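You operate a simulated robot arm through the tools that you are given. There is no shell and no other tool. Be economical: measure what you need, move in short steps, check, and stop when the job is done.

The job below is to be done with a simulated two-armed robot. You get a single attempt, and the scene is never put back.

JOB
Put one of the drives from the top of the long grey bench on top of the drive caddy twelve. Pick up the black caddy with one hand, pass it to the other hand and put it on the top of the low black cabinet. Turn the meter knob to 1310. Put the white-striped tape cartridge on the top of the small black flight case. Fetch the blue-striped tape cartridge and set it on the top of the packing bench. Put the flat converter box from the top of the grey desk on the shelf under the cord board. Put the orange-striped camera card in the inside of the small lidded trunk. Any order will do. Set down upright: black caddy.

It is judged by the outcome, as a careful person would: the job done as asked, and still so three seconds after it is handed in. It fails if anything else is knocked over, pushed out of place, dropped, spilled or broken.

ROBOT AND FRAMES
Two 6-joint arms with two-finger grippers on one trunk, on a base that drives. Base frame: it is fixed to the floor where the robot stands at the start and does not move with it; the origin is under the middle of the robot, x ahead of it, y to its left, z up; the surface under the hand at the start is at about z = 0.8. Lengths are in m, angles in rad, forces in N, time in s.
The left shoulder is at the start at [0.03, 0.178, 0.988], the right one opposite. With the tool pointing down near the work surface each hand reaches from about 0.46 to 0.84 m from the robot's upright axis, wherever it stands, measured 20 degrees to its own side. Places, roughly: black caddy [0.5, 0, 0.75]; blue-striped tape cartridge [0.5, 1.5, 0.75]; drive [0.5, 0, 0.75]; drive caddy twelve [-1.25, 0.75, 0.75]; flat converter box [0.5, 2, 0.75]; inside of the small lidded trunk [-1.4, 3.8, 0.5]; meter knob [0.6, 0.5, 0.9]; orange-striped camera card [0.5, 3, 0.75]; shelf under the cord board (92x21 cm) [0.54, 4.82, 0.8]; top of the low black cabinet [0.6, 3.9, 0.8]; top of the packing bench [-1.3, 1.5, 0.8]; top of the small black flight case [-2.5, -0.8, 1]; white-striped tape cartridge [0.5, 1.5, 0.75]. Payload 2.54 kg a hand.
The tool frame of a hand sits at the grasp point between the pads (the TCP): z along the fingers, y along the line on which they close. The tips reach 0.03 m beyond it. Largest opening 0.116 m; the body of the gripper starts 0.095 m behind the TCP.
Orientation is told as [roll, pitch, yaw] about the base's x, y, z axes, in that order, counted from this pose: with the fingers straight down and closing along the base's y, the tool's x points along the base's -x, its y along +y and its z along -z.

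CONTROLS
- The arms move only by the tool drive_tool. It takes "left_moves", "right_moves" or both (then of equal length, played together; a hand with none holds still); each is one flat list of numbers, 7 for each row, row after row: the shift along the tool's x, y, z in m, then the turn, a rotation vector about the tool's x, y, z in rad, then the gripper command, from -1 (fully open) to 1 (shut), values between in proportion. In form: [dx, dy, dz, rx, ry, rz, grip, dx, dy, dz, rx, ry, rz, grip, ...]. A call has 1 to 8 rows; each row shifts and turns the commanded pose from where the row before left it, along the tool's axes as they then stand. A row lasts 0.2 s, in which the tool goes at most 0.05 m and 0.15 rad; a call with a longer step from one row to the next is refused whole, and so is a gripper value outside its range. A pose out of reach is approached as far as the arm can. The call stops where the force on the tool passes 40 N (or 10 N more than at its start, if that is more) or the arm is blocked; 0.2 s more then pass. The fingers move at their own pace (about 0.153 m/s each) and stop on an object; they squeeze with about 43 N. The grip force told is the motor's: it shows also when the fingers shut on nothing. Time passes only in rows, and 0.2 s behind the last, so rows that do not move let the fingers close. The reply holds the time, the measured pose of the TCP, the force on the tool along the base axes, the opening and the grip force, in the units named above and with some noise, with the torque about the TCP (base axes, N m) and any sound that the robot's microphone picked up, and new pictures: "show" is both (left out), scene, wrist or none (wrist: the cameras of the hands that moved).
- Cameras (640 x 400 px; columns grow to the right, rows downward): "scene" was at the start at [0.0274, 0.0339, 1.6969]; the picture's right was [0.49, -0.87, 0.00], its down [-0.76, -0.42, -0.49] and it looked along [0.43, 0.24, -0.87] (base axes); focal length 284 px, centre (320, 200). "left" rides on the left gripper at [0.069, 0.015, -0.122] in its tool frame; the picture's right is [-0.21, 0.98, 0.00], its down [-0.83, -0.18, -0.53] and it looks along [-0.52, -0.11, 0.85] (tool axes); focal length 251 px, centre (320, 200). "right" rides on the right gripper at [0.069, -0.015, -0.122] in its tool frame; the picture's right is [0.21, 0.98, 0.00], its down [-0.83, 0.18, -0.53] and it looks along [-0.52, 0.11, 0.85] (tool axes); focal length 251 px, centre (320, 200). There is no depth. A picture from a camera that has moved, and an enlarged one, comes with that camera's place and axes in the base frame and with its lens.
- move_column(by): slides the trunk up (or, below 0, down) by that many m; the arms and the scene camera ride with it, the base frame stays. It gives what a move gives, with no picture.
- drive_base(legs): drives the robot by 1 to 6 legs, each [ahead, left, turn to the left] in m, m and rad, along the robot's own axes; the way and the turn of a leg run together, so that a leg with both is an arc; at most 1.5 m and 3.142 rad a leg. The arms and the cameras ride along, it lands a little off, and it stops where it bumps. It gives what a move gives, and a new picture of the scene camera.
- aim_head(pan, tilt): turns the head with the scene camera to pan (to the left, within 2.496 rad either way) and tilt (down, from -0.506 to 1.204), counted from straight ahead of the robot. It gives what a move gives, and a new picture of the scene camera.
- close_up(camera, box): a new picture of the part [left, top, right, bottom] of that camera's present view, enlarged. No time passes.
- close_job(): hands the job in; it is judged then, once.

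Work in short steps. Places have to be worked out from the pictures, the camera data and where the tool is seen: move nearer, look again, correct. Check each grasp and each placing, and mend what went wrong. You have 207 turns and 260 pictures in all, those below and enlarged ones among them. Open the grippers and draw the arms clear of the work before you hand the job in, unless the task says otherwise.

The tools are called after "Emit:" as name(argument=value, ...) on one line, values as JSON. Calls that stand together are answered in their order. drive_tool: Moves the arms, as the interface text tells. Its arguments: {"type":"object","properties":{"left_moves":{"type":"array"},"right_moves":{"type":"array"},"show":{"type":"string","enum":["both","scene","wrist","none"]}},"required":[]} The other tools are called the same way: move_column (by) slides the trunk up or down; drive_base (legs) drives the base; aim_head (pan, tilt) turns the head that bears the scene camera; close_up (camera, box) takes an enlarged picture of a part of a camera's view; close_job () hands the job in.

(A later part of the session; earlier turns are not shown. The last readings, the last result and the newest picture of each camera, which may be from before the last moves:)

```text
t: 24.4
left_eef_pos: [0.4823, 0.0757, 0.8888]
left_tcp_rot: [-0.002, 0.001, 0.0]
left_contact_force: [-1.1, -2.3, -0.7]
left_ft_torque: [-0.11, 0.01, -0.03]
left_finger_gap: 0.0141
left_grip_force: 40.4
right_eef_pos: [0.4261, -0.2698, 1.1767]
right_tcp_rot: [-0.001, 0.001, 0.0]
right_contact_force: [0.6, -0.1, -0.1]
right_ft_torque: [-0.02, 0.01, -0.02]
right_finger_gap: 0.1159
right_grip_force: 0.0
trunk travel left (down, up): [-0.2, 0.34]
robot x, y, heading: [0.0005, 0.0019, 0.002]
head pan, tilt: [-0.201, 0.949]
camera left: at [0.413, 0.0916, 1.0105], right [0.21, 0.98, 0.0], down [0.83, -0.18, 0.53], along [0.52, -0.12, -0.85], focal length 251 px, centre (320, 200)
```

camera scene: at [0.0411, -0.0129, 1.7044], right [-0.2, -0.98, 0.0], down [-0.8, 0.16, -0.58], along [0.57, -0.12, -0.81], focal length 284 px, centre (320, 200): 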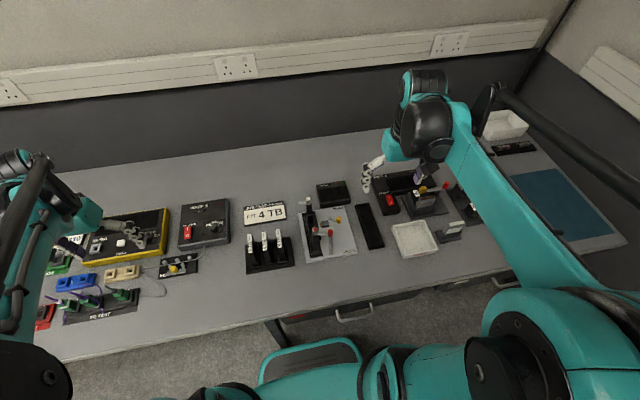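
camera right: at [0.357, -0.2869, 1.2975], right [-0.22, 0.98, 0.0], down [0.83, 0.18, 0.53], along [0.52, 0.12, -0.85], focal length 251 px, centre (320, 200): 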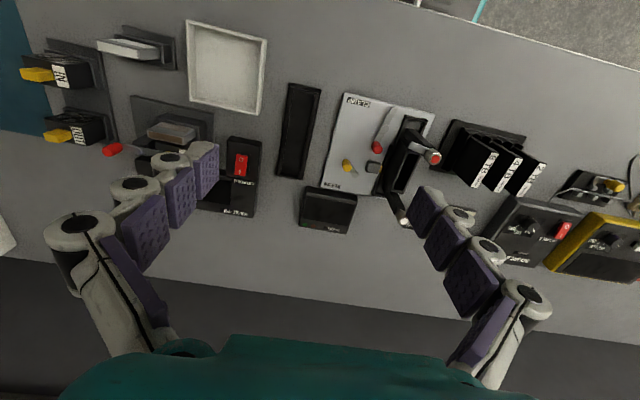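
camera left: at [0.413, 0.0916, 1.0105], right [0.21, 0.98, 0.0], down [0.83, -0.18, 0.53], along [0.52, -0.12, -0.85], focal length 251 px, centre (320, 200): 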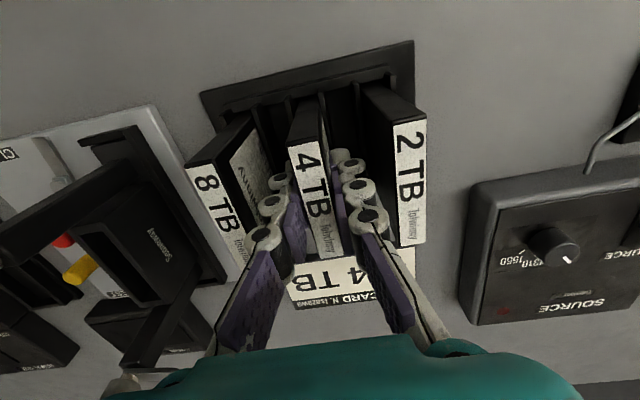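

Gripped at 14 mm. Lift straight up, and take a look at the drive in hand.

Emit:
drive_tool(left_moves=[0, 0, -0.02, 0, 0, 0, 0.9, 0, 0, -0.03, 0, 0, 0, 0.9, 0, 0, -0.04, 0, 0, 0, 0.9, 0, 0, -0.045, 0, 0, 0, 0.9, 0, 0, -0.045, 0, 0, 0, 0.9, 0, 0, -0.045, 0, 0, 0, 0.9], show="both")

```text
t: 25.8
left_eef_pos: [0.4822, 0.0751, 1.1138]
left_tcp_rot: [-0.004, 0.0, 0.0]
left_contact_force: [0.5, 0.1, -0.7]
left_ft_torque: [-0.02, -0.01, -0.01]
left_finger_gap: 0.0139
left_grip_force: 40.8
right_eef_pos: [0.4251, -0.2699, 1.1772]
right_tcp_rot: [-0.001, 0.001, -0.001]
right_contact_force: [0.2, -0.1, 0.4]
right_ft_torque: [-0.02, -0.02, 0.01]
right_finger_gap: 0.1161
right_grip_force: 0.0
trunk travel left (down, up): [-0.2, 0.34]
robot x, y, heading: [-0.0, 0.001, -0.0]
head pan, tilt: [-0.201, 0.949]
camera scene: at [0.04, -0.013, 1.7045], right [-0.2, -0.98, 0.0], down [-0.8, 0.16, -0.58], along [0.57, -0.12, -0.81], focal length 284 px, centre (320, 200)
camera left: at [0.414, 0.0908, 1.237], right [0.21, 0.98, 0.0], down [0.83, -0.18, 0.54], along [0.52, -0.12, -0.84], focal length 251 px, centre (320, 200)
```

scene: 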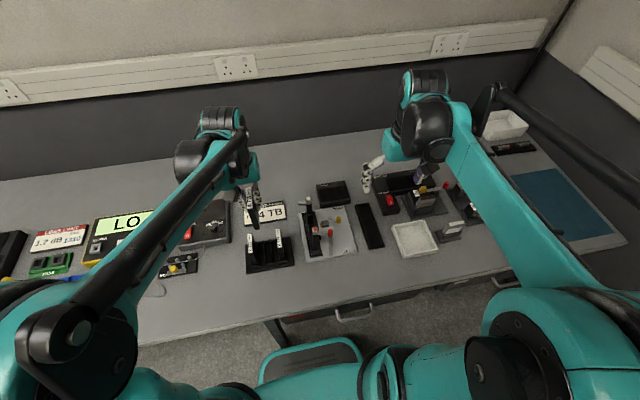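
left: 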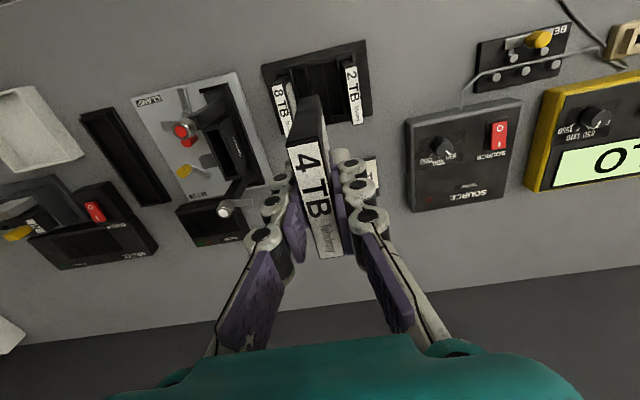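

The drive is held. Before grasping, inspect the candidate black caddy and the clamp fixture closely.

Emit:
close_up(camera="left", box=[70, 60, 290, 260])

Emit:
drive_tool(right_moves=[-0.04, 0, 0.03, 0, 0, 0, -1, -0.02, -0.01, 0.04, 0, 0, 0, -1, 0, -0.01, 0.04, 0, 0, 0, -1], show="wrist")

```text
2.00 times, centred on (180, 160) of left
camera zoom: at [0.414, 0.0908, 1.237], right [0.21, 0.98, 0.0], down [0.83, -0.18, 0.54], along [0.52, -0.12, -0.84], focal length 503 px, centre (600, 280)
```

zoom: 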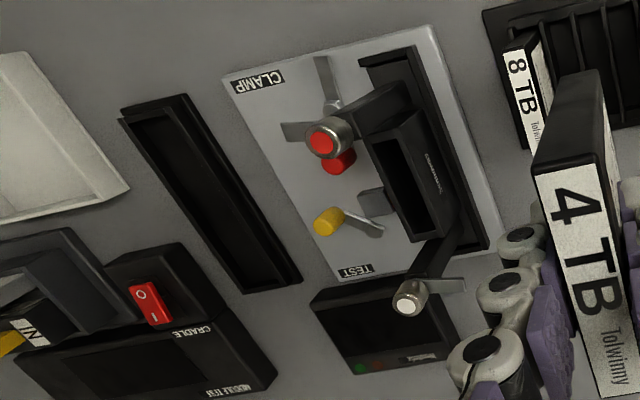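

```text
t: 26.6
left_eef_pos: [0.4833, 0.0745, 1.1133]
left_tcp_rot: [-0.003, 0.001, -0.002]
left_contact_force: [0.5, 0.7, -0.2]
left_ft_torque: [0.02, 0.03, -0.04]
left_finger_gap: 0.0139
left_grip_force: 40.9
right_eef_pos: [0.4859, -0.2937, 1.0634]
right_tcp_rot: [0.0, 0.0, 0.001]
right_contact_force: [0.0, -0.5, -0.3]
right_ft_torque: [0.0, 0.06, -0.02]
right_finger_gap: 0.1157
right_grip_force: 0.0
trunk travel left (down, up): [-0.2, 0.34]
robot x, y, heading: [0.0027, -0.0017, 0.001]
head pan, tilt: [-0.201, 0.949]
camera right: at [0.4171, -0.3091, 1.1863], right [-0.21, 0.98, 0.0], down [0.83, 0.18, 0.53], along [0.52, 0.11, -0.85], focal length 251 px, centre (320, 200)
```

right: 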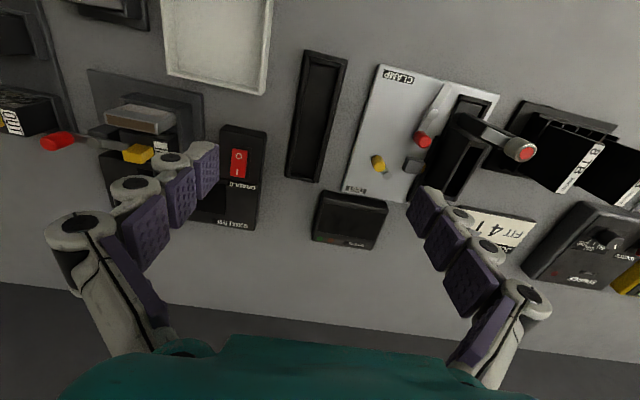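

Zoom on the jig and tray from the right-hand camera to decide which is the caddy.

Emit:
close_up(camera="right", box=[270, 30, 540, 230])

Emit:
close_up(camera="scene", box=[295, 180, 395, 260])

```text
2.00 times, centred on (405, 130) of right
camera zoom: at [0.4171, -0.3091, 1.1863], right [-0.21, 0.98, 0.0], down [0.83, 0.18, 0.53], along [0.52, 0.11, -0.85], focal length 503 px, centre (150, 340)
```

zoom: 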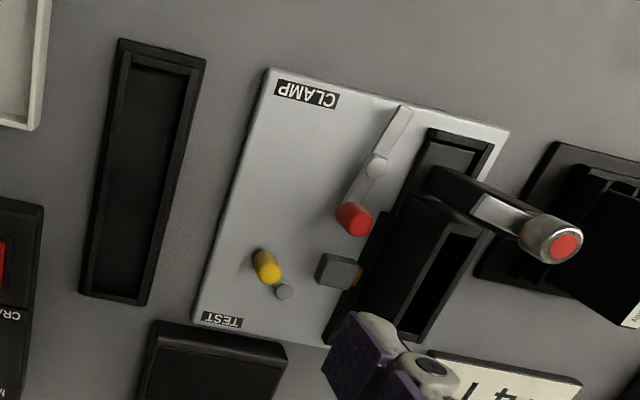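

```text
5.00 times, centred on (345, 220) of scene
camera zoom: at [0.0426, -0.0139, 1.7043], right [-0.2, -0.98, 0.0], down [-0.8, 0.16, -0.58], along [0.57, -0.12, -0.81], focal length 1418 px, centre (195, 100)
```

zoom: 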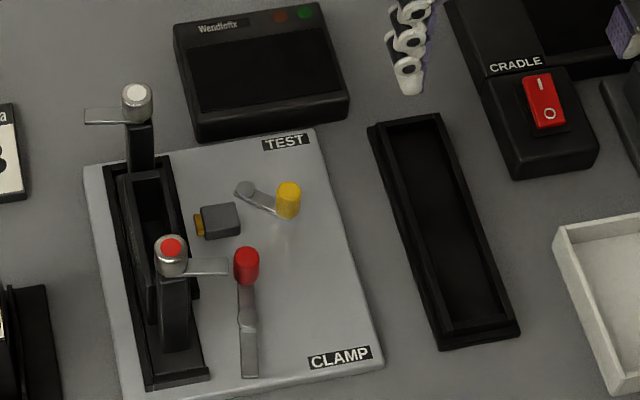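

Check what "drive caddy twelve" looks like for comparison.

Emit:
aim_head(pan=2.45, tilt=0.5)

Emit:
close_up(camera="scene", box=[240, 130, 480, 290])

```text
t: 29.0
left_eef_pos: [0.4845, 0.0748, 1.1131]
left_tcp_rot: [-0.002, -0.001, 0.001]
left_contact_force: [-0.2, -0.3, -0.4]
left_ft_torque: [-0.02, -0.01, -0.01]
left_finger_gap: 0.0139
left_grip_force: 40.2
right_eef_pos: [0.4854, -0.2927, 1.0665]
right_tcp_rot: [0.0, 0.0, 0.001]
right_contact_force: [1.0, -0.4, -0.5]
right_ft_torque: [0.0, -0.03, 0.0]
right_finger_gap: 0.116
right_grip_force: 0.1
trunk travel left (down, up): [-0.2, 0.34]
robot x, y, heading: [0.0005, -0.0007, 0.0]
head pan, tilt: [2.45, 0.499]
camera scene: at [-0.1, 0.0595, 1.7419], right [0.64, 0.77, 0.0], down [0.37, -0.31, -0.88], along [-0.68, 0.56, -0.48], focal length 284 px, centre (320, 200)
```

scene: 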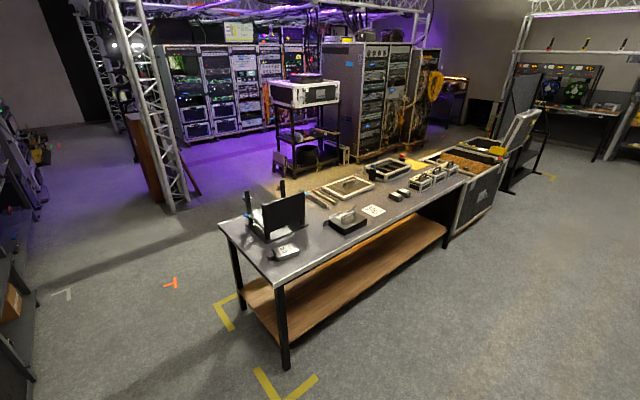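

```text
2.50 times, centred on (360, 210) of scene
camera zoom: at [-0.1, 0.0595, 1.7419], right [0.64, 0.77, 0.0], down [0.37, -0.31, -0.88], along [-0.68, 0.56, -0.48], focal length 709 px, centre (220, 175)
```

zoom: 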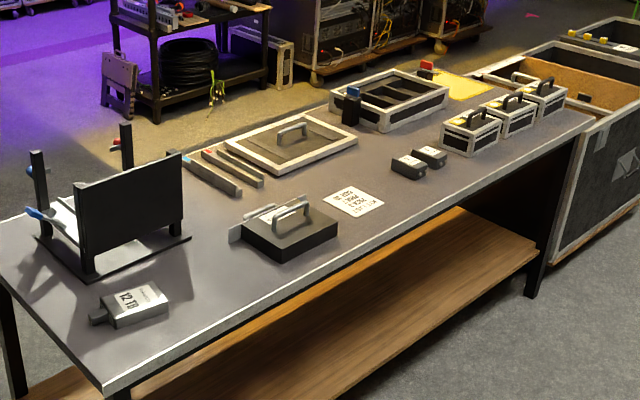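

Caddy twelve is the silver box at the near end. Now look at the jig's black object closely with the right hand from in front.

Emit:
drive_tool(right_moves=[0.05, 0.0, 0, 0, 0, 0, -1, 0.03, 0.04, 0, 0, 0, 0, -1, 0, 0.04, 0.02, 0, 0, 0, -1, 0, 0, 0.02, 0, 0, 0, -1], show="wrist")

Emit:
close_up(camera="right", box=[230, 80, 470, 280])

Emit:
aim_head(pan=-0.3, tilt=0.95)

Emit:
close_up(camera="scene", box=[250, 170, 370, 260])

```text
t: 30.0
left_eef_pos: [0.4848, 0.0745, 1.1139]
left_tcp_rot: [-0.002, 0.001, 0.0]
left_contact_force: [0.6, -0.4, -1.6]
left_ft_torque: [0.01, 0.0, 0.01]
left_finger_gap: 0.014
left_grip_force: 40.3
right_eef_pos: [0.4055, -0.2104, 1.0252]
right_tcp_rot: [0.0, -0.002, 0.0]
right_contact_force: [0.9, -0.3, 0.2]
right_ft_torque: [0.0, 0.04, 0.02]
right_finger_gap: 0.1159
right_grip_force: 0.1
trunk travel left (down, up): [-0.2, 0.34]
robot x, y, heading: [-0.0026, -0.0005, 0.002]
head pan, tilt: [2.45, 0.499]
camera right: at [0.3348, -0.2269, 1.1478], right [-0.21, 0.98, 0.0], down [0.83, 0.18, 0.53], along [0.52, 0.11, -0.85], focal length 251 px, centre (320, 200)
```

right: 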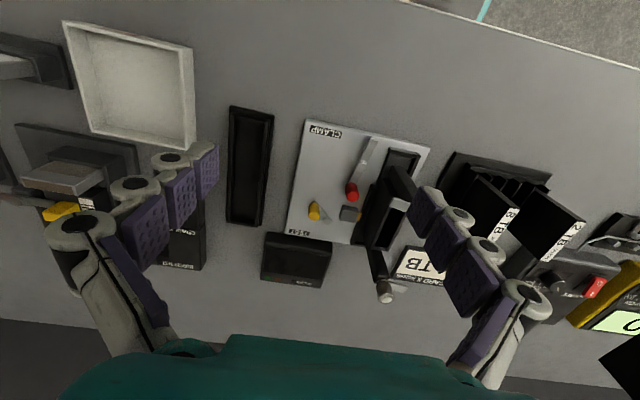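

```text
2.00 times, centred on (350, 180) of right
camera zoom: at [0.3348, -0.2269, 1.1478], right [-0.21, 0.98, 0.0], down [0.83, 0.18, 0.53], along [0.52, 0.11, -0.85], focal length 503 px, centre (260, 240)
```

zoom: 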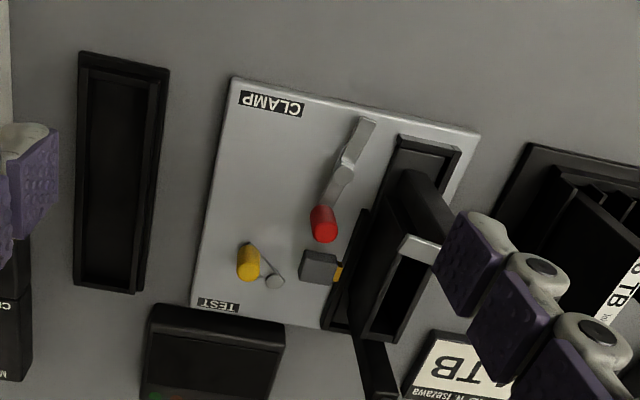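

```text
t: 32.4
left_eef_pos: [0.484, 0.0751, 1.1136]
left_tcp_rot: [-0.003, 0.0, -0.001]
left_contact_force: [-0.2, 0.3, -0.2]
left_ft_torque: [0.0, -0.03, 0.04]
left_finger_gap: 0.0141
left_grip_force: 40.4
right_eef_pos: [0.4036, -0.2115, 1.0263]
right_tcp_rot: [0.001, 0.0, 0.0]
right_contact_force: [-0.3, 0.1, 1.1]
right_ft_torque: [0.0, 0.04, 0.01]
right_finger_gap: 0.1165
right_grip_force: 0.1
trunk travel left (down, up): [-0.2, 0.34]
robot x, y, heading: [0.0033, -0.0014, -0.003]
head pan, tilt: [-0.3, 0.949]
camera scene: at [0.0395, -0.0201, 1.7044], right [-0.3, -0.96, 0.0], down [-0.78, 0.24, -0.58], along [0.56, -0.17, -0.81], focal length 284 px, centre (320, 200)
```

scene: 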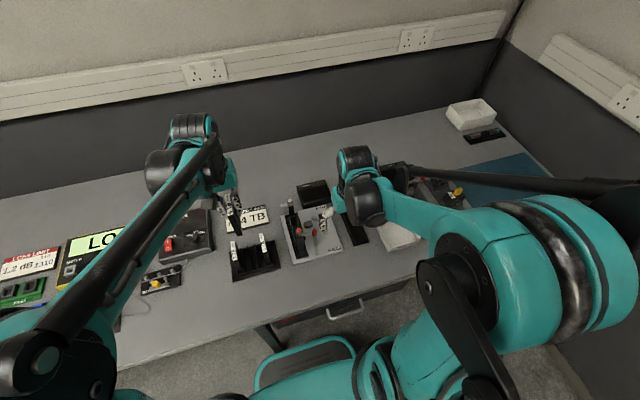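

```text
4.44 times, centred on (310, 215) of scene
camera zoom: at [0.0395, -0.0201, 1.7044], right [-0.3, -0.96, 0.0], down [-0.78, 0.24, -0.58], along [0.56, -0.17, -0.81], focal length 1260 px, centre (364, 133)
```

zoom: 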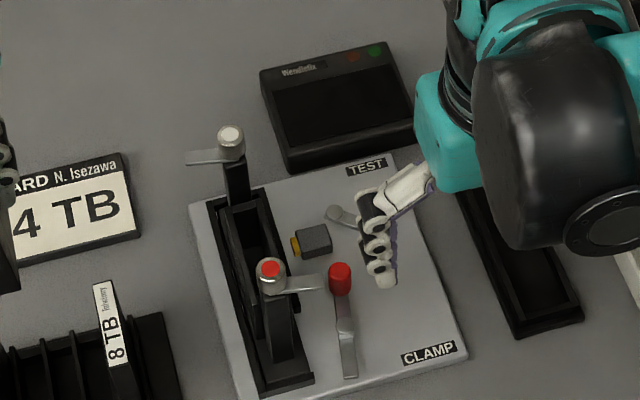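

Centre the right hand on the jig object (about y −0.08) for a clear view, moving the left hand away to the left.

Emit:
drive_tool(left_moves=[0, 0.05, 0, 0, 0, 0, 0.9, 0, 0.05, 0, 0, 0, 0, 0.9, 0, 0.05, 0, 0, 0, 0, 0.9, 0, 0.05, 0, 0, 0, 0, 0.9, 0, 0.05, 0, 0, 0, 0, 0.9, 0, 0, 0, 0, 0, 0, 0.9], right_moves=[0, 0, 0, 0, 0, 0, -1, 0.02, 0.03, 0, 0, 0, 0, -1, 0.02, 0.03, 0, 0, 0, 0, -1, 0, 0.03, 0, 0, 0, 0, -1, 0, 0.03, 0, 0, 0, 0, -1, 0, 0.01, 0, 0, 0, 0, -1], show="wrist")

Emit:
close_up(camera="right", box=[220, 60, 420, 210])

```text
t: 33.8
left_eef_pos: [0.4854, 0.3273, 1.1144]
left_tcp_rot: [-0.005, -0.001, 0.0]
left_contact_force: [0.0, -0.2, -0.7]
left_ft_torque: [0.05, 0.02, 0.05]
left_finger_gap: 0.0144
left_grip_force: 40.3
right_eef_pos: [0.3639, -0.0805, 1.0259]
right_tcp_rot: [0.001, 0.0, -0.002]
right_contact_force: [-0.6, -0.6, -0.6]
right_ft_torque: [0.0, 0.01, 0.01]
right_finger_gap: 0.1163
right_grip_force: 0.0
trunk travel left (down, up): [-0.2, 0.34]
robot x, y, heading: [-0.0024, -0.0002, 0.0]
head pan, tilt: [-0.3, 0.949]
camera right: at [0.295, -0.0957, 1.1484], right [-0.21, 0.98, 0.0], down [0.83, 0.18, 0.53], along [0.52, 0.11, -0.85], focal length 251 px, centre (320, 200)
camera left: at [0.4158, 0.3428, 1.2378], right [0.21, 0.98, 0.0], down [0.83, -0.18, 0.53], along [0.52, -0.12, -0.85], focal length 251 px, centre (320, 200)
```

right: 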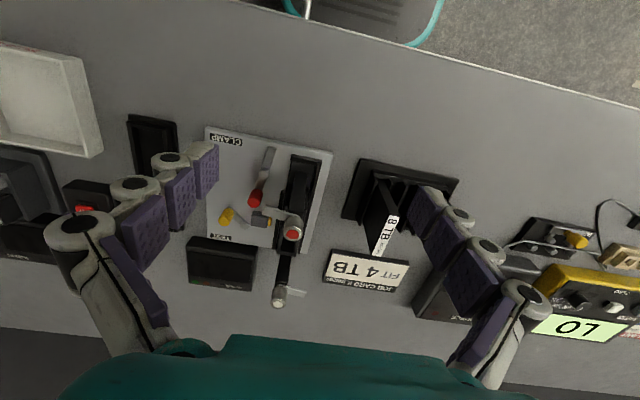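
left: 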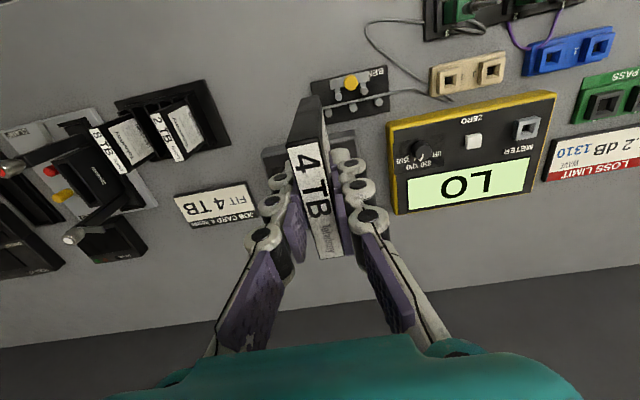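

```text
2.67 times, centred on (320, 135) of right
camera zoom: at [0.295, -0.0957, 1.1484], right [-0.21, 0.98, 0.0], down [0.83, 0.18, 0.53], along [0.52, 0.11, -0.85], focal length 670 px, centre (320, 373)
```

zoom: 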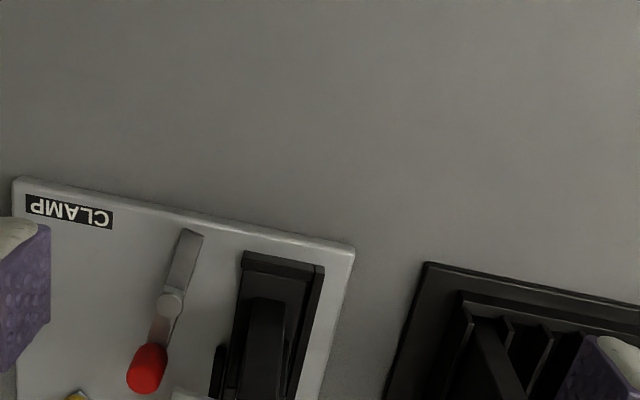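

Emit:
close_up(camera="right", box=[200, 140, 340, 310])

Emit:
close_up(camera="left", box=[0, 100, 170, 270])

```text
2.35 times, centred on (270, 225) of right
camera zoom: at [0.295, -0.0957, 1.1484], right [-0.21, 0.98, 0.0], down [0.83, 0.18, 0.53], along [0.52, 0.11, -0.85], focal length 592 px, centre (438, 141)
```

zoom: 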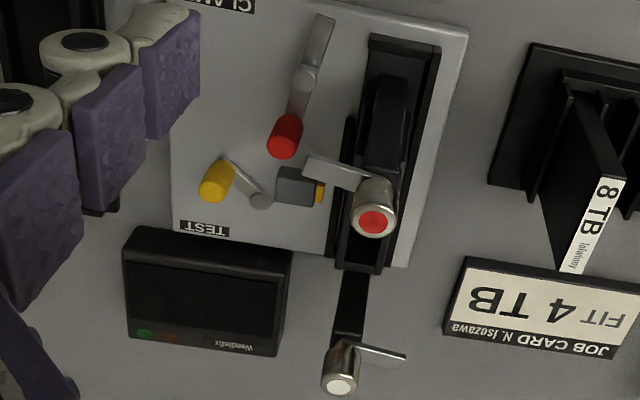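

```text
2.35 times, centred on (85, 185) of left
camera zoom: at [0.4158, 0.3428, 1.2378], right [0.21, 0.98, 0.0], down [0.83, -0.18, 0.53], along [0.52, -0.12, -0.85], focal length 592 px, centre (873, 235)
```

zoom: 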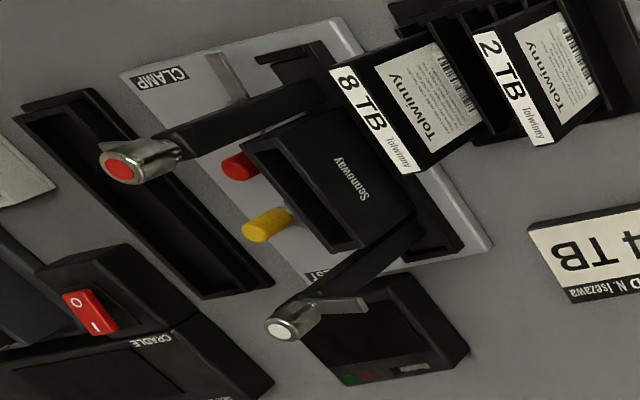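

The jig's black object has a "Sennoway" body with a slot between two posts. To see whether posts belong to the body, turn the left hand to look toward −y from the side.

Emit:
drive_tool(left_moves=[0, 0, 0, 0, 0, 0.15, 0.9, 0, 0, 0, 0, 0, 0.15, 0.9, 0, 0, 0, 0, 0, 0.15, 0.9, 0, 0, 0, 0, 0, 0.15, 0.9, 0, 0, 0, 0, 0, 0.15, 0.9, 0, 0, 0, 0, 0, 0.15, 0.9, 0, 0, 0, 0, 0, 0.15, 0.9, 0, 0, 0, 0, 0, 0.15, 0.9], right_moves=[0, -0.05, 0, 0, 0, 0, -1, 0, -0.05, 0, 0, 0, 0, -1, 0, -0.05, 0, 0, 0, 0, -1, 0, 0, 0, 0, 0, 0, -1, 0, 0, 0, 0, 0, 0, -1, 0, 0, 0, 0, 0, 0, -1, 0, 0, 0, 0, 0, 0, -1, 0, 0, 0, 0, 0, 0, -1], show="none")

Emit:
drive_tool(left_moves=[0, 0, 0, 0, 0.15, 0, 0.9, 0, 0, 0, 0, 0.15, 0, 0.9, 0, 0, 0, 0, 0.15, 0, 0.9], show="wrist")

```text
t: 35.6
left_eef_pos: [0.4809, 0.3284, 1.1137]
left_tcp_rot: [-0.003, -0.003, -1.201]
left_contact_force: [0.2, 0.7, 0.1]
left_ft_torque: [-0.03, 0.01, -0.01]
left_finger_gap: 0.0057
left_grip_force: 0.1
right_eef_pos: [0.3655, -0.2264, 1.0294]
right_tcp_rot: [-0.001, 0.0, 0.001]
right_contact_force: [0.0, -0.2, 0.3]
right_ft_torque: [-0.02, 0.0, -0.02]
right_finger_gap: 0.1161
right_grip_force: 0.0
trunk travel left (down, up): [-0.2, 0.34]
robot x, y, heading: [0.0009, 0.0001, -0.0]
head pan, tilt: [-0.3, 0.949]
```

```text
t: 36.4
left_eef_pos: [0.4831, 0.3268, 1.1139]
left_tcp_rot: [-0.001, 0.449, -1.199]
left_contact_force: [-0.2, -0.4, -0.6]
left_ft_torque: [0.0, 0.0, 0.02]
left_finger_gap: 0.0058
left_grip_force: 0.1
right_eef_pos: [0.3671, -0.2258, 1.0288]
right_tcp_rot: [0.001, 0.0, 0.0]
right_contact_force: [0.3, 0.8, -0.2]
right_ft_torque: [0.02, -0.03, 0.0]
right_finger_gap: 0.116
right_grip_force: 0.1
trunk travel left (down, up): [-0.2, 0.34]
robot x, y, heading: [0.0004, 0.0016, -0.002]
head pan, tilt: [-0.3, 0.949]
camera left: at [0.4934, 0.3407, 1.2549], right [0.98, 0.18, -0.09], down [0.19, -0.97, 0.12], along [-0.07, -0.14, -0.99], focal length 251 px, centre (320, 200)
```

left: 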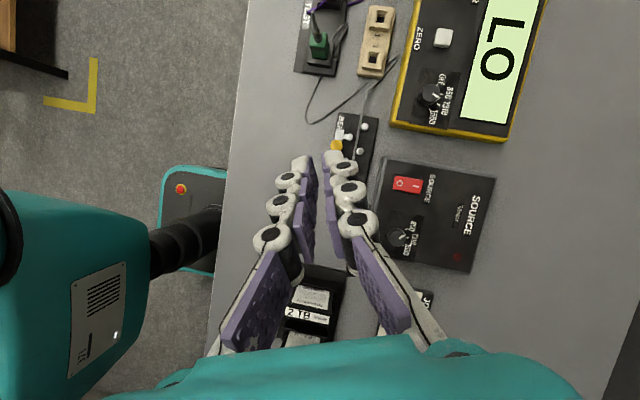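

The left gripper is now empty (gap 6 mm, no grip force): the drive slipped out during the turn. Look for it right away.

Emit:
aim_head(pan=0.45, tilt=1.0)

Emit:
close_up(camera="left", box=[180, 100, 400, 360])

```text
t: 37.5
left_eef_pos: [0.4819, 0.3262, 1.1134]
left_tcp_rot: [-0.003, 0.446, -1.2]
left_contact_force: [0.3, 0.0, 1.0]
left_ft_torque: [-0.01, 0.0, 0.02]
left_finger_gap: 0.006
left_grip_force: 0.0
right_eef_pos: [0.3661, -0.2251, 1.0285]
right_tcp_rot: [0.0, -0.001, -0.001]
right_contact_force: [-0.3, -0.5, 0.0]
right_ft_torque: [0.0, 0.02, 0.04]
right_finger_gap: 0.1161
right_grip_force: 0.1
trunk travel left (down, up): [-0.2, 0.34]
robot x, y, heading: [-0.0048, -0.0005, 0.0]
head pan, tilt: [0.45, 1.0]
camera scene: at [0.0326, 0.0318, 1.7008], right [0.43, -0.9, 0.0], down [-0.76, -0.37, -0.54], along [0.49, 0.23, -0.84], focal length 284 px, centre (320, 200)
```

scene: 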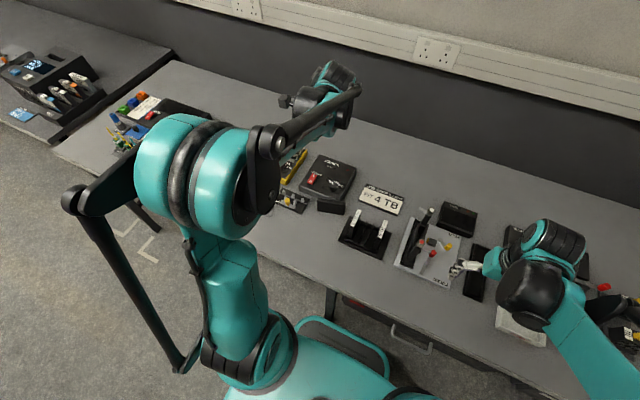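

```text
1.54 times, centred on (290, 230) of left
camera zoom: at [0.4928, 0.3417, 1.2548], right [0.98, 0.17, -0.09], down [0.19, -0.97, 0.13], along [-0.07, -0.14, -0.99], focal length 387 px, centre (366, 154)
```

zoom: 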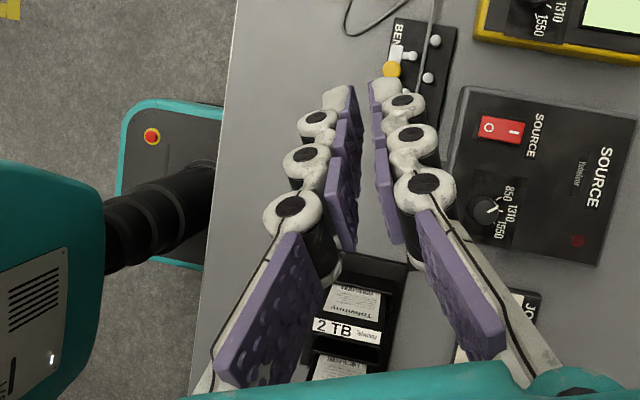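

Emit:
close_up(camera="scene", box=[270, 150, 420, 260])

```text
3.64 times, centred on (345, 205) of scene
camera zoom: at [0.0326, 0.0318, 1.7008], right [0.43, -0.9, 0.0], down [-0.76, -0.37, -0.54], along [0.49, 0.23, -0.84], focal length 1031 px, centre (229, 182)
```

zoom: 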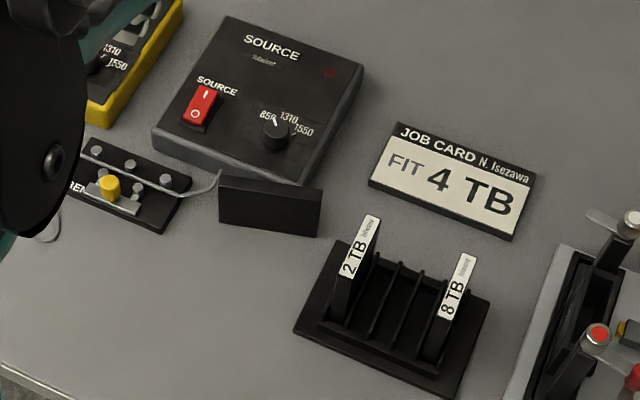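

The drive lies on its long edge just in front of the SOURCE box near (0.53, 0.22). Straighten the left hand (tilt back, yaw back) and look at it from above.

Emit:
drive_tool(left_moves=[0, 0, 0, 0, -0.15, 0, -0.5, 0, 0, 0, 0, -0.15, 0, -0.5, 0, 0, 0, 0, -0.15, 0, -0.5, 0, 0, 0, 0, 0, -0.15, -0.5, 0, 0, 0, 0, 0, -0.15, -0.5, 0, 0, 0, 0, 0, -0.15, -0.5, 0, 0, 0, 0, 0, -0.15, -0.5, 0, 0, 0, 0, 0, -0.15, -0.5], show="none")

Emit:
drive_tool(left_moves=[0, 0, 0, 0, 0, -0.15, -0.5, 0, 0, 0, 0, 0, -0.15, -0.5, 0, 0, 0, 0, 0, -0.15, -0.5, 0.04, -0.03, 0, 0, 0, 0, -0.5, 0.04, -0.03, 0, 0, 0, 0, -0.5, 0.0, -0.03, 0, 0, 0, 0, -0.5], show="wrist")

Emit:
close_up(camera="left", box=[220, 60, 420, 220])

```text
t: 39.3
left_eef_pos: [0.4832, 0.3262, 1.1131]
left_tcp_rot: [-0.002, -0.001, -0.445]
left_contact_force: [0.9, 0.2, -0.6]
left_ft_torque: [0.01, 0.02, 0.01]
left_finger_gap: 0.087
left_grip_force: 0.1
right_eef_pos: [0.3666, -0.2273, 1.0287]
right_tcp_rot: [0.0, 0.001, 0.001]
right_contact_force: [0.2, -0.1, -0.2]
right_ft_torque: [0.03, -0.02, 0.01]
right_finger_gap: 0.116
right_grip_force: 0.0
trunk travel left (down, up): [-0.2, 0.34]
robot x, y, heading: [-0.0001, 0.0003, -0.004]
head pan, tilt: [0.45, 1.0]
```

```text
t: 40.7
left_eef_pos: [0.4004, 0.2356, 1.1147]
left_tcp_rot: [-0.004, 0.001, 0.0]
left_contact_force: [-0.4, -1.0, 0.0]
left_ft_torque: [0.0, 0.0, -0.01]
left_finger_gap: 0.0872
left_grip_force: 0.1
right_eef_pos: [0.3665, -0.2264, 1.0285]
right_tcp_rot: [0.0, 0.0, -0.001]
right_contact_force: [-0.3, 0.1, 0.0]
right_ft_torque: [0.01, 0.0, 0.0]
right_finger_gap: 0.1159
right_grip_force: 0.1
trunk travel left (down, up): [-0.2, 0.34]
robot x, y, heading: [0.0018, -0.0017, -0.003]
head pan, tilt: [0.45, 1.0]
camera left: at [0.3317, 0.2526, 1.238], right [0.21, 0.98, 0.0], down [0.83, -0.18, 0.53], along [0.52, -0.12, -0.85], focal length 251 px, centre (320, 200)
```

left: 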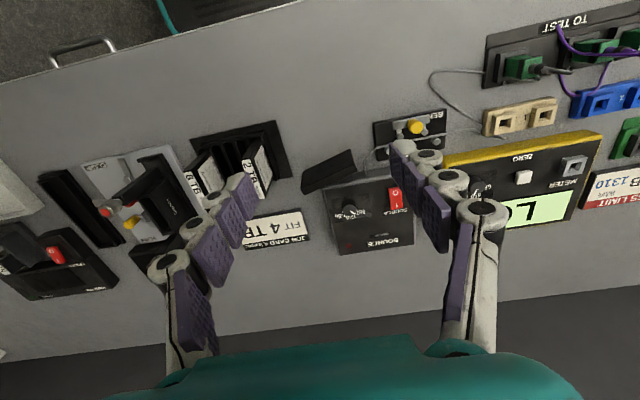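

```text
2.50 times, centred on (320, 140) of left
camera zoom: at [0.3317, 0.2526, 1.238], right [0.21, 0.98, 0.0], down [0.83, -0.18, 0.53], along [0.52, -0.12, -0.85], focal length 629 px, centre (320, 350)
```

zoom: 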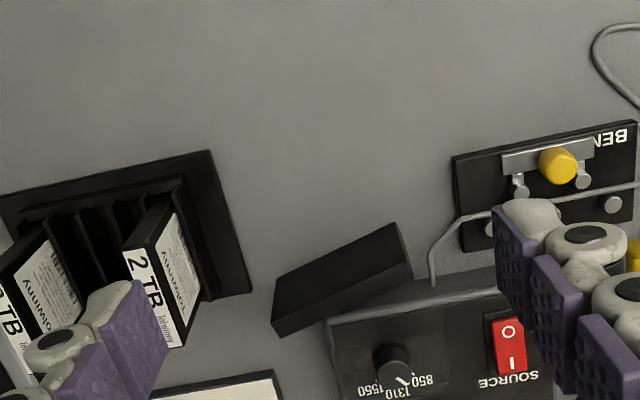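

Emit:
close_up(camera="left", box=[295, 140, 365, 200])

```text
6.67 times, centred on (330, 170) of left
camera zoom: at [0.3317, 0.2526, 1.238], right [0.21, 0.98, 0.0], down [0.83, -0.18, 0.53], along [0.52, -0.12, -0.85], focal length 1676 px, centre (253, 400)
```

zoom: 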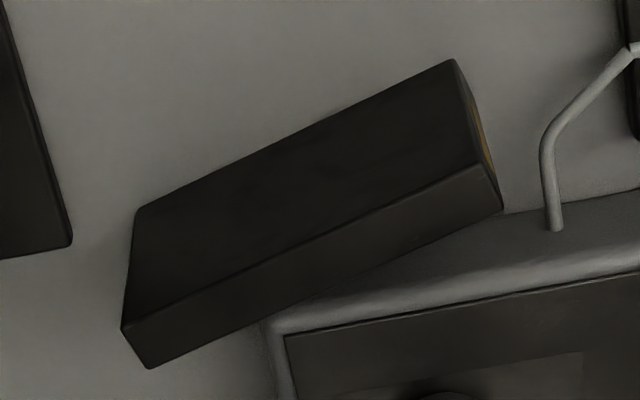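

The drive stands on its long edge, top centre ≈ (0.524, 0.223), turned ~15°, with ~2 cm clearance to the SOURCE box near its left end. I bring the left hand above (0.518, 0.243), yaw −1.30.

Emit:
drive_tool(left_moves=[-0.04, 0.003, 0, 0, 0, 0.14, 0.5, -0.04, -0.0043, 0, 0, 0, 0.14, 0.5, -0.036, -0.005, 0, 0, 0, 0.14, 0.5, 0, 0, 0, 0, 0, 0.14, 0.5, 0, 0, 0, 0, 0, 0.15, 0.5, 0, 0, 0, 0, 0, 0.15, 0.5, 0, 0, 0, 0, 0, 0.15, 0.5, 0, 0, 0, 0, 0, 0.15, 0.5], show="none")

Emit:
drive_tool(left_moves=[0, 0, 0.04, 0, 0, 0.137, 0.5, 0, 0, 0.04, 0, 0, 0, 0.5, 0, 0, 0.04, 0, 0, 0, 0.5], show="wrist")

```text
t: 42.5
left_eef_pos: [0.5149, 0.2142, 1.115]
left_tcp_rot: [-0.002, -0.004, -1.16]
left_contact_force: [0.2, -0.3, -0.1]
left_ft_torque: [0.0, -0.07, 0.01]
left_finger_gap: 0.0292
left_grip_force: 0.1
right_eef_pos: [0.3656, -0.227, 1.0282]
right_tcp_rot: [0.0, 0.0, 0.001]
right_contact_force: [-0.2, -0.3, -0.5]
right_ft_torque: [-0.01, -0.03, 0.0]
right_finger_gap: 0.1161
right_grip_force: 0.0
trunk travel left (down, up): [-0.2, 0.34]
robot x, y, heading: [0.0002, -0.0028, -0.003]
head pan, tilt: [0.45, 1.0]
```

```text
t: 43.3
left_eef_pos: [0.5172, 0.214, 0.9931]
left_tcp_rot: [-0.001, -0.004, -1.297]
left_contact_force: [-0.2, -0.3, -0.5]
left_ft_torque: [0.01, 0.05, 0.01]
left_finger_gap: 0.0289
left_grip_force: 0.0
right_eef_pos: [0.3665, -0.2268, 1.0281]
right_tcp_rot: [-0.001, 0.002, 0.0]
right_contact_force: [0.5, -0.3, -0.2]
right_ft_torque: [-0.04, 0.06, -0.02]
right_finger_gap: 0.116
right_grip_force: 0.1
trunk travel left (down, up): [-0.2, 0.34]
robot x, y, heading: [0.0017, -0.0008, -0.0]
head pan, tilt: [0.45, 1.0]
camera left: at [0.5138, 0.2854, 1.1152], right [1.0, 0.06, 0.0], down [0.05, -0.84, 0.54], along [0.03, -0.54, -0.84], focal length 251 px, centre (320, 200)
```

left: 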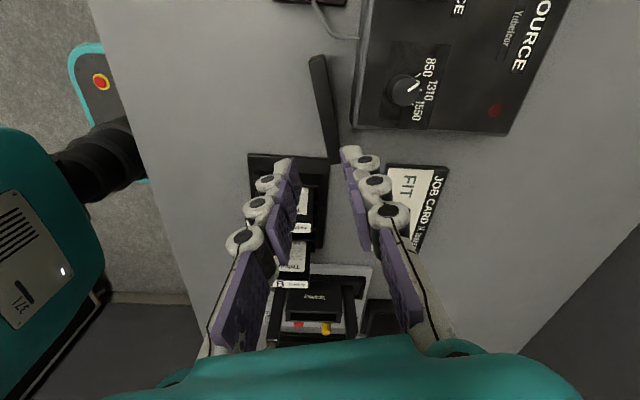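

The drive's top runs (0.5125, 0.271)–(0.536, 0.177), matching my estimate. Shift 2.8 cm along it and lower to 0.91.

Emit:
drive_tool(left_moves=[0.0276, 0.0088, 0.02, 0, 0, 0, 0.5, 0, 0, 0.04, 0, 0, 0, 0.5, 0, 0, 0.022, 0, 0, 0, 0.5], show="wrist")

Emit:
close_up(camera="left", box=[220, 80, 440, 240])

```text
t: 44.1
left_eef_pos: [0.5179, 0.2407, 0.9125]
left_tcp_rot: [-0.002, -0.004, -1.297]
left_contact_force: [0.7, -1.0, -0.9]
left_ft_torque: [-0.04, 0.02, 0.01]
left_finger_gap: 0.0292
left_grip_force: 0.0
right_eef_pos: [0.367, -0.2256, 1.0281]
right_tcp_rot: [0.001, 0.001, -0.001]
right_contact_force: [0.4, 0.4, -1.0]
right_ft_torque: [0.0, 0.0, -0.03]
right_finger_gap: 0.116
right_grip_force: 0.0
trunk travel left (down, up): [-0.2, 0.34]
robot x, y, heading: [0.0014, -0.0025, -0.005]
head pan, tilt: [0.45, 1.0]
camera left: at [0.5139, 0.3125, 1.0347], right [1.0, 0.06, 0.0], down [0.05, -0.84, 0.54], along [0.03, -0.54, -0.84], focal length 251 px, centre (320, 200)
```

left: 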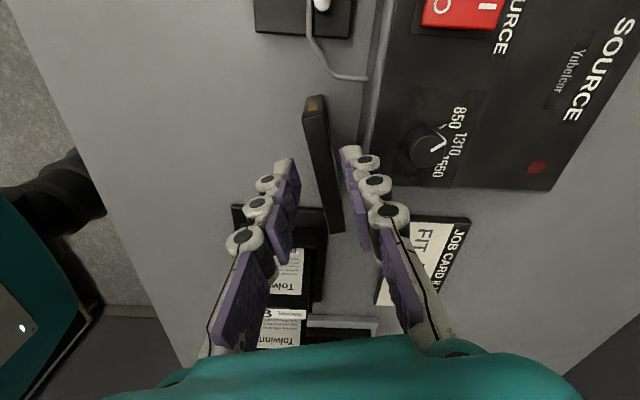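

```text
2.50 times, centred on (330, 160) of left
camera zoom: at [0.5139, 0.3125, 1.0347], right [1.0, 0.06, 0.0], down [0.05, -0.84, 0.54], along [0.03, -0.54, -0.84], focal length 629 px, centre (295, 300)
```

zoom: 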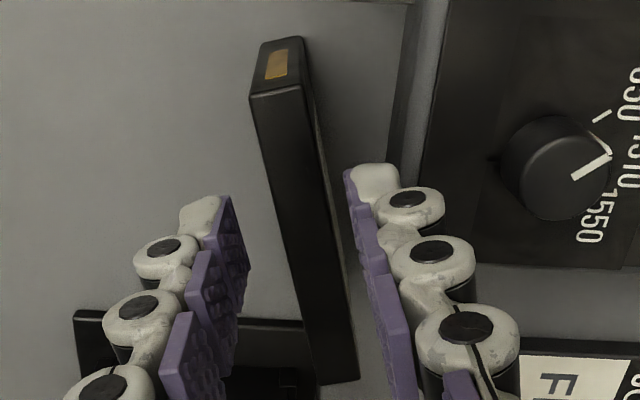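

Centre by 3 mm, narrow the opening slightly to clear SOURCE, lower 4 cm and grip.

Emit:
drive_tool(left_moves=[0, 0.003, 0, 0, 0, 0, 0.6, 0, 0, 0.02, 0, 0, 0, 0.6, 0, 0, 0.022, 0, 0, 0, 0.6, 0, 0, 0, 0, 0, 0, 1, 0, 0, 0, 0, 0, 0, 1], show="wrist")

```text
t: 45.3
left_eef_pos: [0.5188, 0.2421, 0.8716]
left_tcp_rot: [0.0, -0.003, -1.297]
left_contact_force: [0.7, -0.3, 5.0]
left_ft_torque: [-0.01, -0.1, -0.01]
left_finger_gap: 0.014
left_grip_force: 40.7
right_eef_pos: [0.3654, -0.2281, 1.0284]
right_tcp_rot: [0.001, -0.001, -0.001]
right_contact_force: [-0.1, -0.7, -0.4]
right_ft_torque: [-0.02, 0.01, 0.03]
right_finger_gap: 0.116
right_grip_force: 0.0
trunk travel left (down, up): [-0.2, 0.34]
robot x, y, heading: [0.0025, -0.0033, -0.002]
head pan, tilt: [0.45, 1.0]
camera left: at [0.5156, 0.3126, 0.9943], right [1.0, 0.06, 0.0], down [0.05, -0.84, 0.54], along [0.03, -0.54, -0.84], focal length 251 px, centre (320, 200)
```

left: 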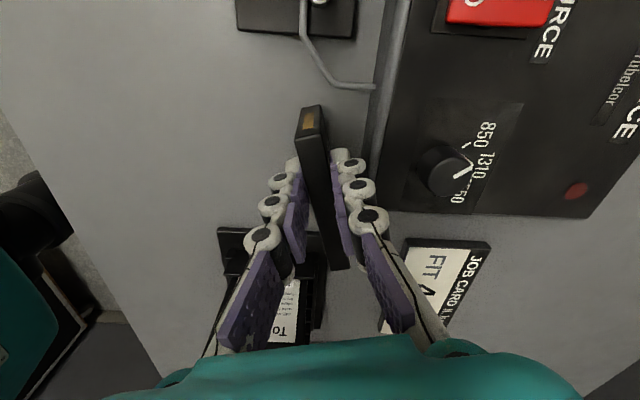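

Gripped (14 mm). Lift gently and carry toward the clear front strip of the bench.

Emit:
drive_tool(left_moves=[0, 0, -0.02, 0, 0, 0, 1, 0, 0, -0.03, 0, 0, 0, 1, 0, 0, -0.03, 0, 0, 0, 1, 0.008, -0.028, 0, 0, 0, 0, 1, 0.008, -0.028, 0, 0, 0, 0, 1, 0.008, -0.028, 0, 0, 0, 0, 1, 0.007, -0.027, 0, 0, 0, 0, 1], show="both")

```text
t: 46.9
left_eef_pos: [0.4024, 0.2449, 0.9487]
left_tcp_rot: [0.001, -0.004, -1.296]
left_contact_force: [-0.4, 1.0, -0.7]
left_ft_torque: [0.02, -0.01, 0.01]
left_finger_gap: 0.0138
left_grip_force: 39.9
right_eef_pos: [0.3645, -0.2264, 1.0288]
right_tcp_rot: [0.001, 0.0, -0.001]
right_contact_force: [-0.3, 0.7, 0.3]
right_ft_torque: [0.03, -0.03, -0.05]
right_finger_gap: 0.1161
right_grip_force: 0.1
trunk travel left (down, up): [-0.2, 0.34]
robot x, y, heading: [-0.002, -0.0017, 0.006]
head pan, tilt: [0.45, 1.0]
camera scene: at [0.0316, 0.0317, 1.7008], right [0.43, -0.9, 0.0], down [-0.76, -0.37, -0.54], along [0.49, 0.23, -0.84], focal length 284 px, centre (320, 200)
camera left: at [0.3981, 0.316, 1.0711], right [1.0, 0.06, 0.0], down [0.05, -0.84, 0.54], along [0.03, -0.54, -0.84], focal length 251 px, centre (320, 200)
```

scene: 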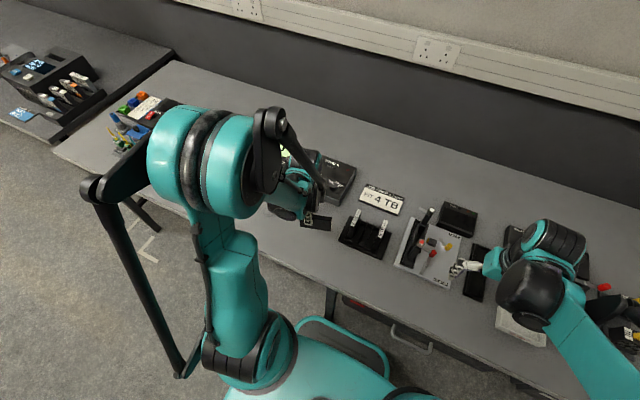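
left: 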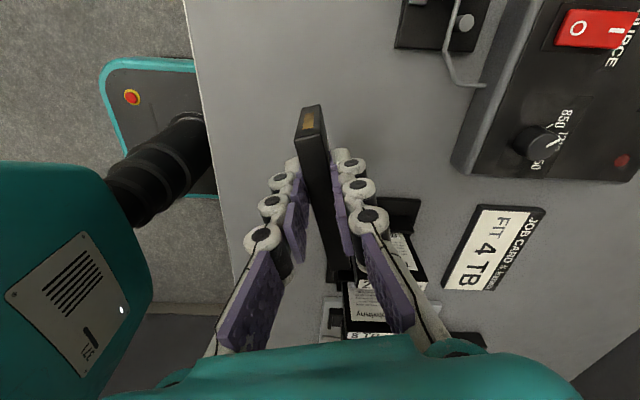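

The drive is securely held. Raise it and park the left hand at the left; then bring the right hand over the jig's black caddy (centre ≈ (0.525, −0.088)).

Emit:
drive_tool(left_moves=[0.03, 0, -0.03, 0, 0, 0, 1, 0.03, 0, -0.03, 0, 0, 0, 1, 0.03, 0, -0.03, 0, 0, 0, 1, 0.03, 0, -0.03, 0, 0, 0, 1, 0, 0, 0, 0, 0, 0, 1, 0, 0, 0, 0, 0, 0, 1], right_moves=[-0.03, 0.03, 0, 0, 0, 0, -1, -0.03, 0.03, 0, 0, 0, 0, -1, -0.03, 0.03, 0, 0, 0, 0, -1, -0.03, 0.03, 0, 0, 0, 0, -1, 0, 0.018, -0.02, 0, 0, 0, -1, 0, 0, -0.02, 0, 0, 0, -1], show="wrist")

Emit:
close_up(camera="right", box=[220, 60, 420, 220])

```text
t: 48.3
left_eef_pos: [0.3713, 0.3582, 1.0679]
left_tcp_rot: [-0.002, -0.004, -1.297]
left_contact_force: [0.3, 0.5, -1.1]
left_ft_torque: [0.0, 0.0, -0.02]
left_finger_gap: 0.014
left_grip_force: 40.4
right_eef_pos: [0.4868, -0.0907, 1.0663]
right_tcp_rot: [-0.001, 0.0, -0.001]
right_contact_force: [-0.5, 0.7, 0.2]
right_ft_torque: [0.04, -0.02, 0.02]
right_finger_gap: 0.1161
right_grip_force: 0.1
trunk travel left (down, up): [-0.2, 0.34]
robot x, y, heading: [0.0052, 0.0005, -0.0]
head pan, tilt: [0.45, 1.0]
camera right: at [0.4174, -0.1067, 1.1887], right [-0.21, 0.98, 0.0], down [0.83, 0.18, 0.53], along [0.52, 0.11, -0.85], focal length 251 px, centre (320, 200)
camera left: at [0.3666, 0.4301, 1.1903], right [1.0, 0.06, 0.0], down [0.05, -0.84, 0.54], along [0.03, -0.54, -0.84], focal length 251 px, centre (320, 200)
```

right: 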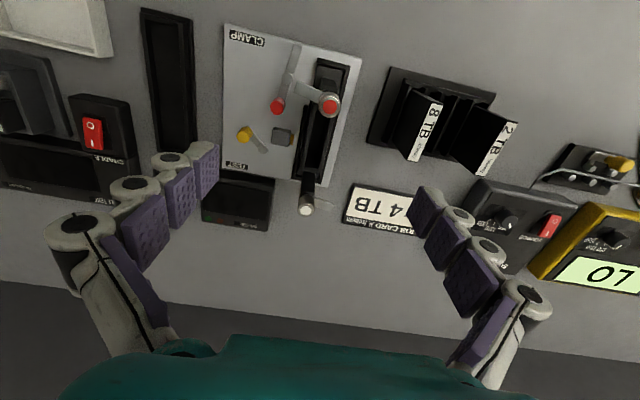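
left: 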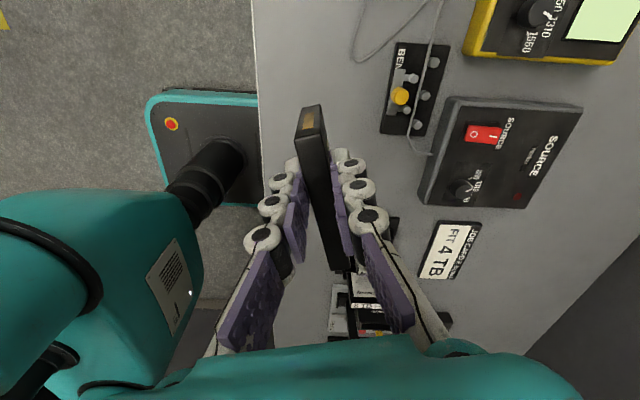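

```text
2.50 times, centred on (320, 140) of right
camera zoom: at [0.4174, -0.1067, 1.1887], right [-0.21, 0.98, 0.0], down [0.83, 0.18, 0.53], along [0.52, 0.11, -0.85], focal length 629 px, centre (320, 350)
```

zoom: 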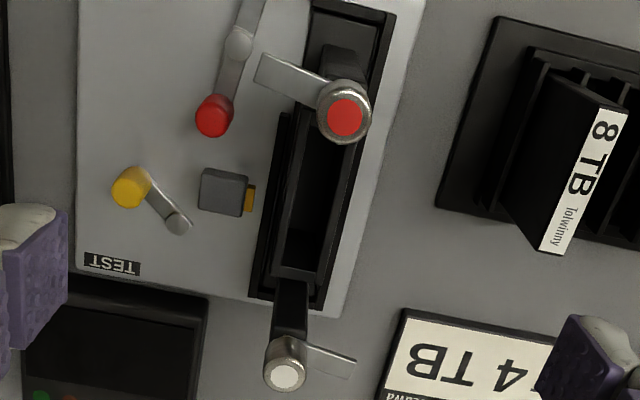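

The caddy body spans x 0.49–0.57, y ≈ −0.088, top at z ≈ 0.874, posts to ~0.945. Centre the right hand on it and lower to 0.93 for a look.

Emit:
drive_tool(right_moves=[-0.042, 0.003, 0, 0, 0, 0, 0, 0, 0, 0.04, 0, 0, 0, 0.2, 0, 0, 0.04, 0, 0, 0, 0.22, 0, 0, 0.04, 0, 0, 0, 0.22], show="wrist")

Emit:
close_up(camera="right", box=[220, 60, 440, 240])

```text
t: 49.3
left_eef_pos: [0.3716, 0.3585, 1.0678]
left_tcp_rot: [-0.003, -0.003, -1.295]
left_contact_force: [1.0, 0.6, -1.3]
left_ft_torque: [0.01, -0.04, 0.02]
left_finger_gap: 0.0139
left_grip_force: 40.0
right_eef_pos: [0.5302, -0.0854, 0.9429]
right_tcp_rot: [-0.001, 0.0, -0.001]
right_contact_force: [0.3, 0.2, 0.1]
right_ft_torque: [0.01, -0.03, -0.01]
right_finger_gap: 0.0451
right_grip_force: 0.1
trunk travel left (down, up): [-0.2, 0.34]
robot x, y, heading: [0.0006, -0.0011, -0.002]
head pan, tilt: [0.45, 1.0]
camera right: at [0.4599, -0.1013, 1.0649], right [-0.21, 0.98, 0.0], down [0.83, 0.18, 0.53], along [0.52, 0.11, -0.85], focal length 251 px, centre (320, 200)
```

right: 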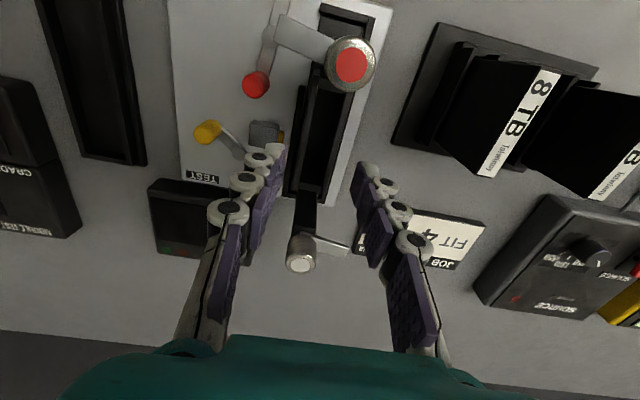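

```text
2.22 times, centred on (330, 150) of right
camera zoom: at [0.4599, -0.1013, 1.0649], right [-0.21, 0.98, 0.0], down [0.83, 0.18, 0.53], along [0.52, 0.11, -0.85], focal length 559 px, centre (298, 311)
```

zoom: 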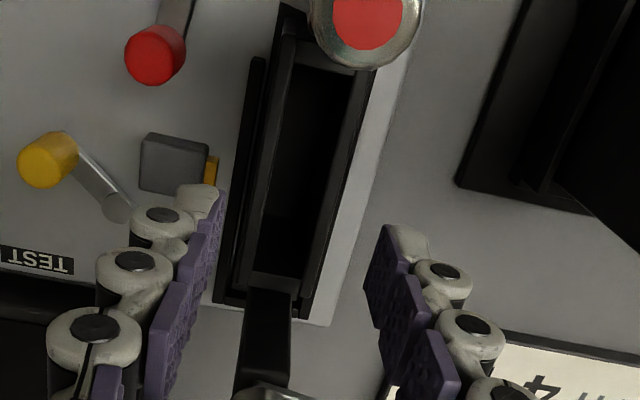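

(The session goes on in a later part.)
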